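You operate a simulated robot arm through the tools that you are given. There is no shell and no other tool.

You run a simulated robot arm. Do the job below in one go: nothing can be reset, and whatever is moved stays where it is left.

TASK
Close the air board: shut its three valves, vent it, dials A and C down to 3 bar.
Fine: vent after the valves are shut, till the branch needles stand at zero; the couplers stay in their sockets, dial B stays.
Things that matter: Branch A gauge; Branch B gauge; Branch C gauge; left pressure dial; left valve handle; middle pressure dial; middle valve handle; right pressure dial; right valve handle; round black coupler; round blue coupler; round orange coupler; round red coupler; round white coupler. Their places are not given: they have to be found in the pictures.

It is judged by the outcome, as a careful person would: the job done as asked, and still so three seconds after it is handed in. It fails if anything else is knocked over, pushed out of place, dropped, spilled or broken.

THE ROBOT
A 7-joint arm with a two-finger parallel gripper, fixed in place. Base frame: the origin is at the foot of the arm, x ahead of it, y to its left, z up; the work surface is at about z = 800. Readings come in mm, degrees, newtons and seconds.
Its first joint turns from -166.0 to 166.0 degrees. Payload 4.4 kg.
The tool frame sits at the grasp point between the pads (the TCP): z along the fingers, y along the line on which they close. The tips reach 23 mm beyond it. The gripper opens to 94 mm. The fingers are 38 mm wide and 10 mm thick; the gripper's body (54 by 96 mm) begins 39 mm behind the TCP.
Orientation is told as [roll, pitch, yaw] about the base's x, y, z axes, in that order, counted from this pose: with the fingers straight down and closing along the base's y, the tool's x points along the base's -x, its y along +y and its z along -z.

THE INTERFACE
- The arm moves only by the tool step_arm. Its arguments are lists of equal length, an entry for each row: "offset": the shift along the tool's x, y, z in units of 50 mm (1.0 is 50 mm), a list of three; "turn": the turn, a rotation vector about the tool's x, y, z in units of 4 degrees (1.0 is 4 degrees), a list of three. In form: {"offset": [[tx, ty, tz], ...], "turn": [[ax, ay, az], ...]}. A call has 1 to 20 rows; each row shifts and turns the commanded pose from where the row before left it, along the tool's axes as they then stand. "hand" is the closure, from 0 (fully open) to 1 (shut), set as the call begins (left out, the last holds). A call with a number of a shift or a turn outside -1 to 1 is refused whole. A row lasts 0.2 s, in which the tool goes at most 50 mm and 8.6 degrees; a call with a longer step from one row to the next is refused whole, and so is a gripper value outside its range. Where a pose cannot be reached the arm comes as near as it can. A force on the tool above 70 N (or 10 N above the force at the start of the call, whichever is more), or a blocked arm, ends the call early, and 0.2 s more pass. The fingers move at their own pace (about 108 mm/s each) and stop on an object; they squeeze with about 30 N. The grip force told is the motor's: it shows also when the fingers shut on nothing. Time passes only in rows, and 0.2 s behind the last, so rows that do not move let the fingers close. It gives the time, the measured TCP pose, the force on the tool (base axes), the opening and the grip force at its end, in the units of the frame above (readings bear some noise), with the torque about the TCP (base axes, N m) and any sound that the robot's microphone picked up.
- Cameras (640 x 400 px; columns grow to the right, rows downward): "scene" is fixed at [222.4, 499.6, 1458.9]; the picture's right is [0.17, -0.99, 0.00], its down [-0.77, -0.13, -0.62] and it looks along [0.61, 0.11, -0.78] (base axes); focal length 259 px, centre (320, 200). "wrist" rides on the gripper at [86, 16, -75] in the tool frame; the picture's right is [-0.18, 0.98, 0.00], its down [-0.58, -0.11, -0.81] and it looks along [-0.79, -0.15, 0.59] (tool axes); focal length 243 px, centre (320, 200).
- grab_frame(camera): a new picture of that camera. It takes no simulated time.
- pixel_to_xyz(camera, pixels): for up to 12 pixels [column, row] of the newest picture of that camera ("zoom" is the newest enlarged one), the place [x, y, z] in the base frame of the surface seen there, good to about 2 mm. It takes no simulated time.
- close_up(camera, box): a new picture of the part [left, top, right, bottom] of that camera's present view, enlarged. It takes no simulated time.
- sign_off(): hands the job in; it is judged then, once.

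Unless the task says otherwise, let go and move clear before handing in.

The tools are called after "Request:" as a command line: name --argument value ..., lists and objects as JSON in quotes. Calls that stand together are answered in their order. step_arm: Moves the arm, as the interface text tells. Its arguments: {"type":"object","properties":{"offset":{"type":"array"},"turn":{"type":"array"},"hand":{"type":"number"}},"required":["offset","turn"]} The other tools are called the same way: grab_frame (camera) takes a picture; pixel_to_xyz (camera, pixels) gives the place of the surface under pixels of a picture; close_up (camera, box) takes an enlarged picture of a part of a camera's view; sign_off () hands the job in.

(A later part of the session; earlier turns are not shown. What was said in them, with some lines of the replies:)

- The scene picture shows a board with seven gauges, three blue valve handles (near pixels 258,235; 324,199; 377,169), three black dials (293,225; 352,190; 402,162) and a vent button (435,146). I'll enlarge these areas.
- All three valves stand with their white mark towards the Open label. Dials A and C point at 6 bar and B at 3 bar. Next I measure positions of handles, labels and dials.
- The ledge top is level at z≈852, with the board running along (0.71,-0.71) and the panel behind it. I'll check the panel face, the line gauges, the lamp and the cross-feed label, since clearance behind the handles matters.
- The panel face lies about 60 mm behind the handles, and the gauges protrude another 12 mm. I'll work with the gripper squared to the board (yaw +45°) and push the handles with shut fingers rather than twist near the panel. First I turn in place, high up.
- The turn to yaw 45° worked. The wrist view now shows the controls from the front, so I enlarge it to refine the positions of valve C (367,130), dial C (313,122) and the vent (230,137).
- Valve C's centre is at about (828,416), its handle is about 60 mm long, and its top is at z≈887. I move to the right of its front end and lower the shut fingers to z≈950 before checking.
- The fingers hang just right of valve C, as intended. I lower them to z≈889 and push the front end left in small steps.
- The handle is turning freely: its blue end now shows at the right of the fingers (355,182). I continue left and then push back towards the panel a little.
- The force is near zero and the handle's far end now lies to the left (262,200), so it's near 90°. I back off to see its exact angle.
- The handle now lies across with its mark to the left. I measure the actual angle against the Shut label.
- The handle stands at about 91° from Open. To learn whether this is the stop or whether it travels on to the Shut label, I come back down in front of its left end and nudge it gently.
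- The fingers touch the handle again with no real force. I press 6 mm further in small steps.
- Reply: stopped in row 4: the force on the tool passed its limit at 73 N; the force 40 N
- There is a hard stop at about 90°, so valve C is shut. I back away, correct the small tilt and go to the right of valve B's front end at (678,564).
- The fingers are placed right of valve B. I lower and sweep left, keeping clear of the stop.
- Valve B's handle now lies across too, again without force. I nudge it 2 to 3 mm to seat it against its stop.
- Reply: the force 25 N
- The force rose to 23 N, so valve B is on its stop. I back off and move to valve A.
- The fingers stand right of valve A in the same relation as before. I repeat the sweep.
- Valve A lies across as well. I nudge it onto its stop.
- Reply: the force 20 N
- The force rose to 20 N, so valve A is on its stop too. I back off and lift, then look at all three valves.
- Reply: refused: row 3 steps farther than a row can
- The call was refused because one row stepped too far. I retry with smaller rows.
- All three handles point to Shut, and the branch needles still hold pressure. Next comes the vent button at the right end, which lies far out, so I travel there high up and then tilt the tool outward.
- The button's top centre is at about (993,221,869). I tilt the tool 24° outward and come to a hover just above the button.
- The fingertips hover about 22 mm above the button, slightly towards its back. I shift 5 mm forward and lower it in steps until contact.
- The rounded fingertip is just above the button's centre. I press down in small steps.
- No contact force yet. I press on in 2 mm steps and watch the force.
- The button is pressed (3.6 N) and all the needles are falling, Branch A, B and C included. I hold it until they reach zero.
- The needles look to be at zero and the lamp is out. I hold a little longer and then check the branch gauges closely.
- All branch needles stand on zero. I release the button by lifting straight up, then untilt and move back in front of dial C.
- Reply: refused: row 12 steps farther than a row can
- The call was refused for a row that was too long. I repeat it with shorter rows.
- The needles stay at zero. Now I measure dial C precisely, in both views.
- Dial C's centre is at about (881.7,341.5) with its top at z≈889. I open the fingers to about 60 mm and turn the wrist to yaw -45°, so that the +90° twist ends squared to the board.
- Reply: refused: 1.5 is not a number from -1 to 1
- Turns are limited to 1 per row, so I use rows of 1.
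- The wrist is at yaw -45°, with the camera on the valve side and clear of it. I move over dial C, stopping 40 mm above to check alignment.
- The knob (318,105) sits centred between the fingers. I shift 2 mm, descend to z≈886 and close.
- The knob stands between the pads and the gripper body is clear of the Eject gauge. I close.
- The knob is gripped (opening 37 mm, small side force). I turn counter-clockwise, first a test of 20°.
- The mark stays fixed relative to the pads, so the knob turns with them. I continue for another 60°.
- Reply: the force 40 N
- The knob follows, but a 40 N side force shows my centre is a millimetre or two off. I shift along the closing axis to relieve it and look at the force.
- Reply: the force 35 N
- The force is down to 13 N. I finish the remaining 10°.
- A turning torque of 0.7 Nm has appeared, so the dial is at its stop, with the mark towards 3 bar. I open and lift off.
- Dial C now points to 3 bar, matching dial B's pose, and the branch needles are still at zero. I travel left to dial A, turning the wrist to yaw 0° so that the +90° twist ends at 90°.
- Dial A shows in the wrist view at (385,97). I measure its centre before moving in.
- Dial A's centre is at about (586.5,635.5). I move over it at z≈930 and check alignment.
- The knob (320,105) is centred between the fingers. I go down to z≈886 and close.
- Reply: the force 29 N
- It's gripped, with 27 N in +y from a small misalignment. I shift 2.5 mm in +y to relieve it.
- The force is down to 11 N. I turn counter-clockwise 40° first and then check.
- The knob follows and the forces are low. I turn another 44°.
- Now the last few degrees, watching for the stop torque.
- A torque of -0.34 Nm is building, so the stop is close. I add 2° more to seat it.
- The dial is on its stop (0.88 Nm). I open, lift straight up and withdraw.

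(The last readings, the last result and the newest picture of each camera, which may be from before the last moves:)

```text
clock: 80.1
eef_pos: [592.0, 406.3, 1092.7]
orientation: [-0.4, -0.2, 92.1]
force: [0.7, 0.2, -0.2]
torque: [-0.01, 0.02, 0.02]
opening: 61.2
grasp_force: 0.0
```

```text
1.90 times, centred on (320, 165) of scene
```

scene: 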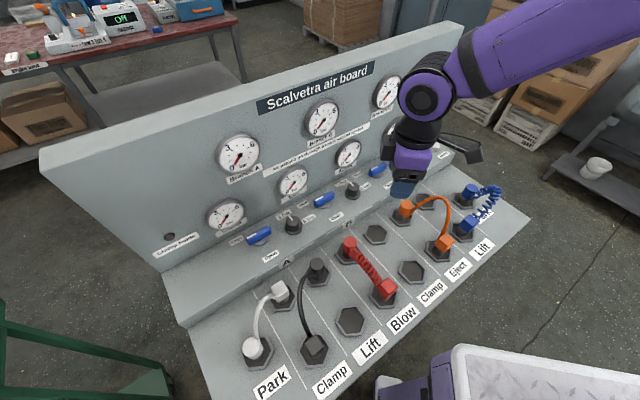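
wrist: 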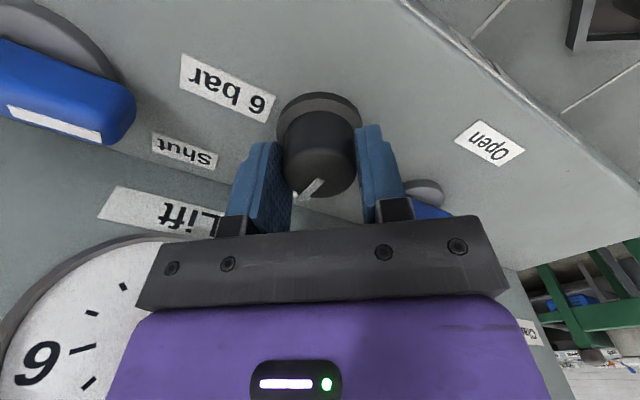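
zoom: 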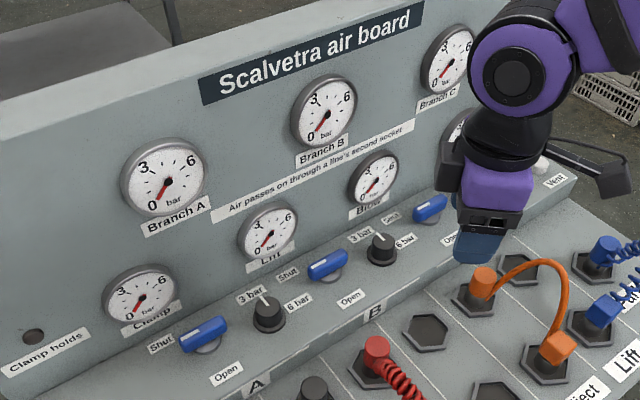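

Dial A points to 3 bar and the needles are at zero. I move the arm aside to check the right end of the board as well.

Request:
step_arm --offset '[[0.3, 0, -0.8], [0.8, 0, -0.3], [0.9, 0, 0], [0.9, 0, 0], [0.9, 0, 0], [0.9, 0, 0], [0.9, 0, 0], [0, 0, 0]]' --turn '[[0, 0, 0], [0, 0, 0], [0, 0, 0], [0, 0, 0], [0, 0, 0], [0, 0, 0], [0, 0, 0], [0, 0, 0]]'

Request:
grab_frame --camera "scene"

Request:
close_up --camera "scene" --box '[300, 60, 460, 210]'

Request:
close_up --camera "scene" --box '[200, 120, 340, 270]'

```text
clock: 81.9
eef_pos: [603.1, 124.6, 1144.9]
orientation: [-0.5, -0.3, 92.0]
force: [0.2, 0.7, -0.2]
torque: [-0.01, -0.02, 0.0]
opening: 61.1
grasp_force: 0.0
```

```text
taken
```

scene: 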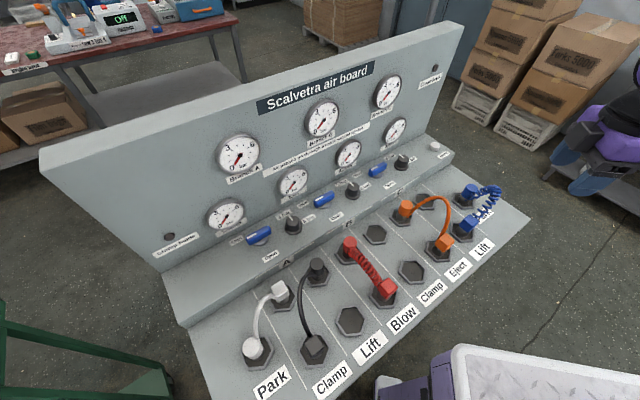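

```text
2.67 times, centred on (380, 135) of scene
```

zoom: 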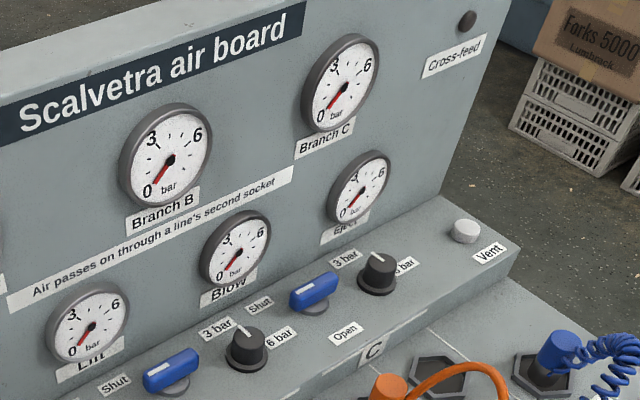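

```text
2.67 times, centred on (270, 195) of scene
```

zoom: 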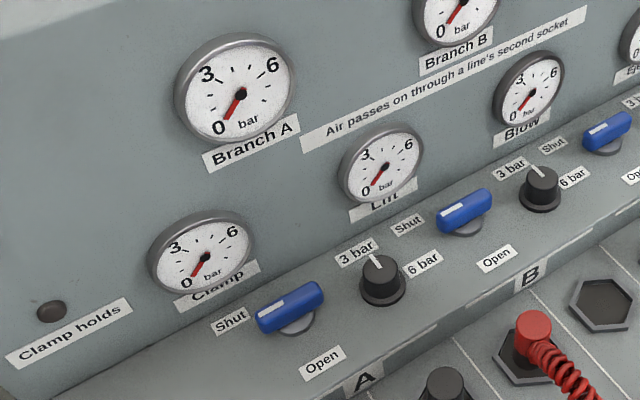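

All three valves are at Shut, dials A and C are at 3 bar, and dial B is unchanged. The branch needles stand at zero, the couplers are untouched in their sockets, and the arm is clear, so I hand in.

Request:
sign_off

```text
The job is handed in.
```

The air board is closed and handed in. In the last pictures before handing in, everything was as you asked:

- **Valves:** the left, middle and right handles are all turned to Shut. I pushed each one until it hit its stop.
- **Vent:** I pressed it only after the valves were shut and held it until the Branch A, B and C needles stood at zero. They were still at zero about 40 seconds after I let go.
- **Dials:** A and C are turned from 6 bar to 3 bar, each up against its stop. Dial B was not touched and still points to 3 bar.
- **Couplers:** all five are in their sockets as before, and nothing else was moved.

The green "Clamp holds" lamp went out as the pressure dropped. While pushing valve C I overshot its stop briefly and the arm halted at 73 N. The pictures show no damage or shift of the board.
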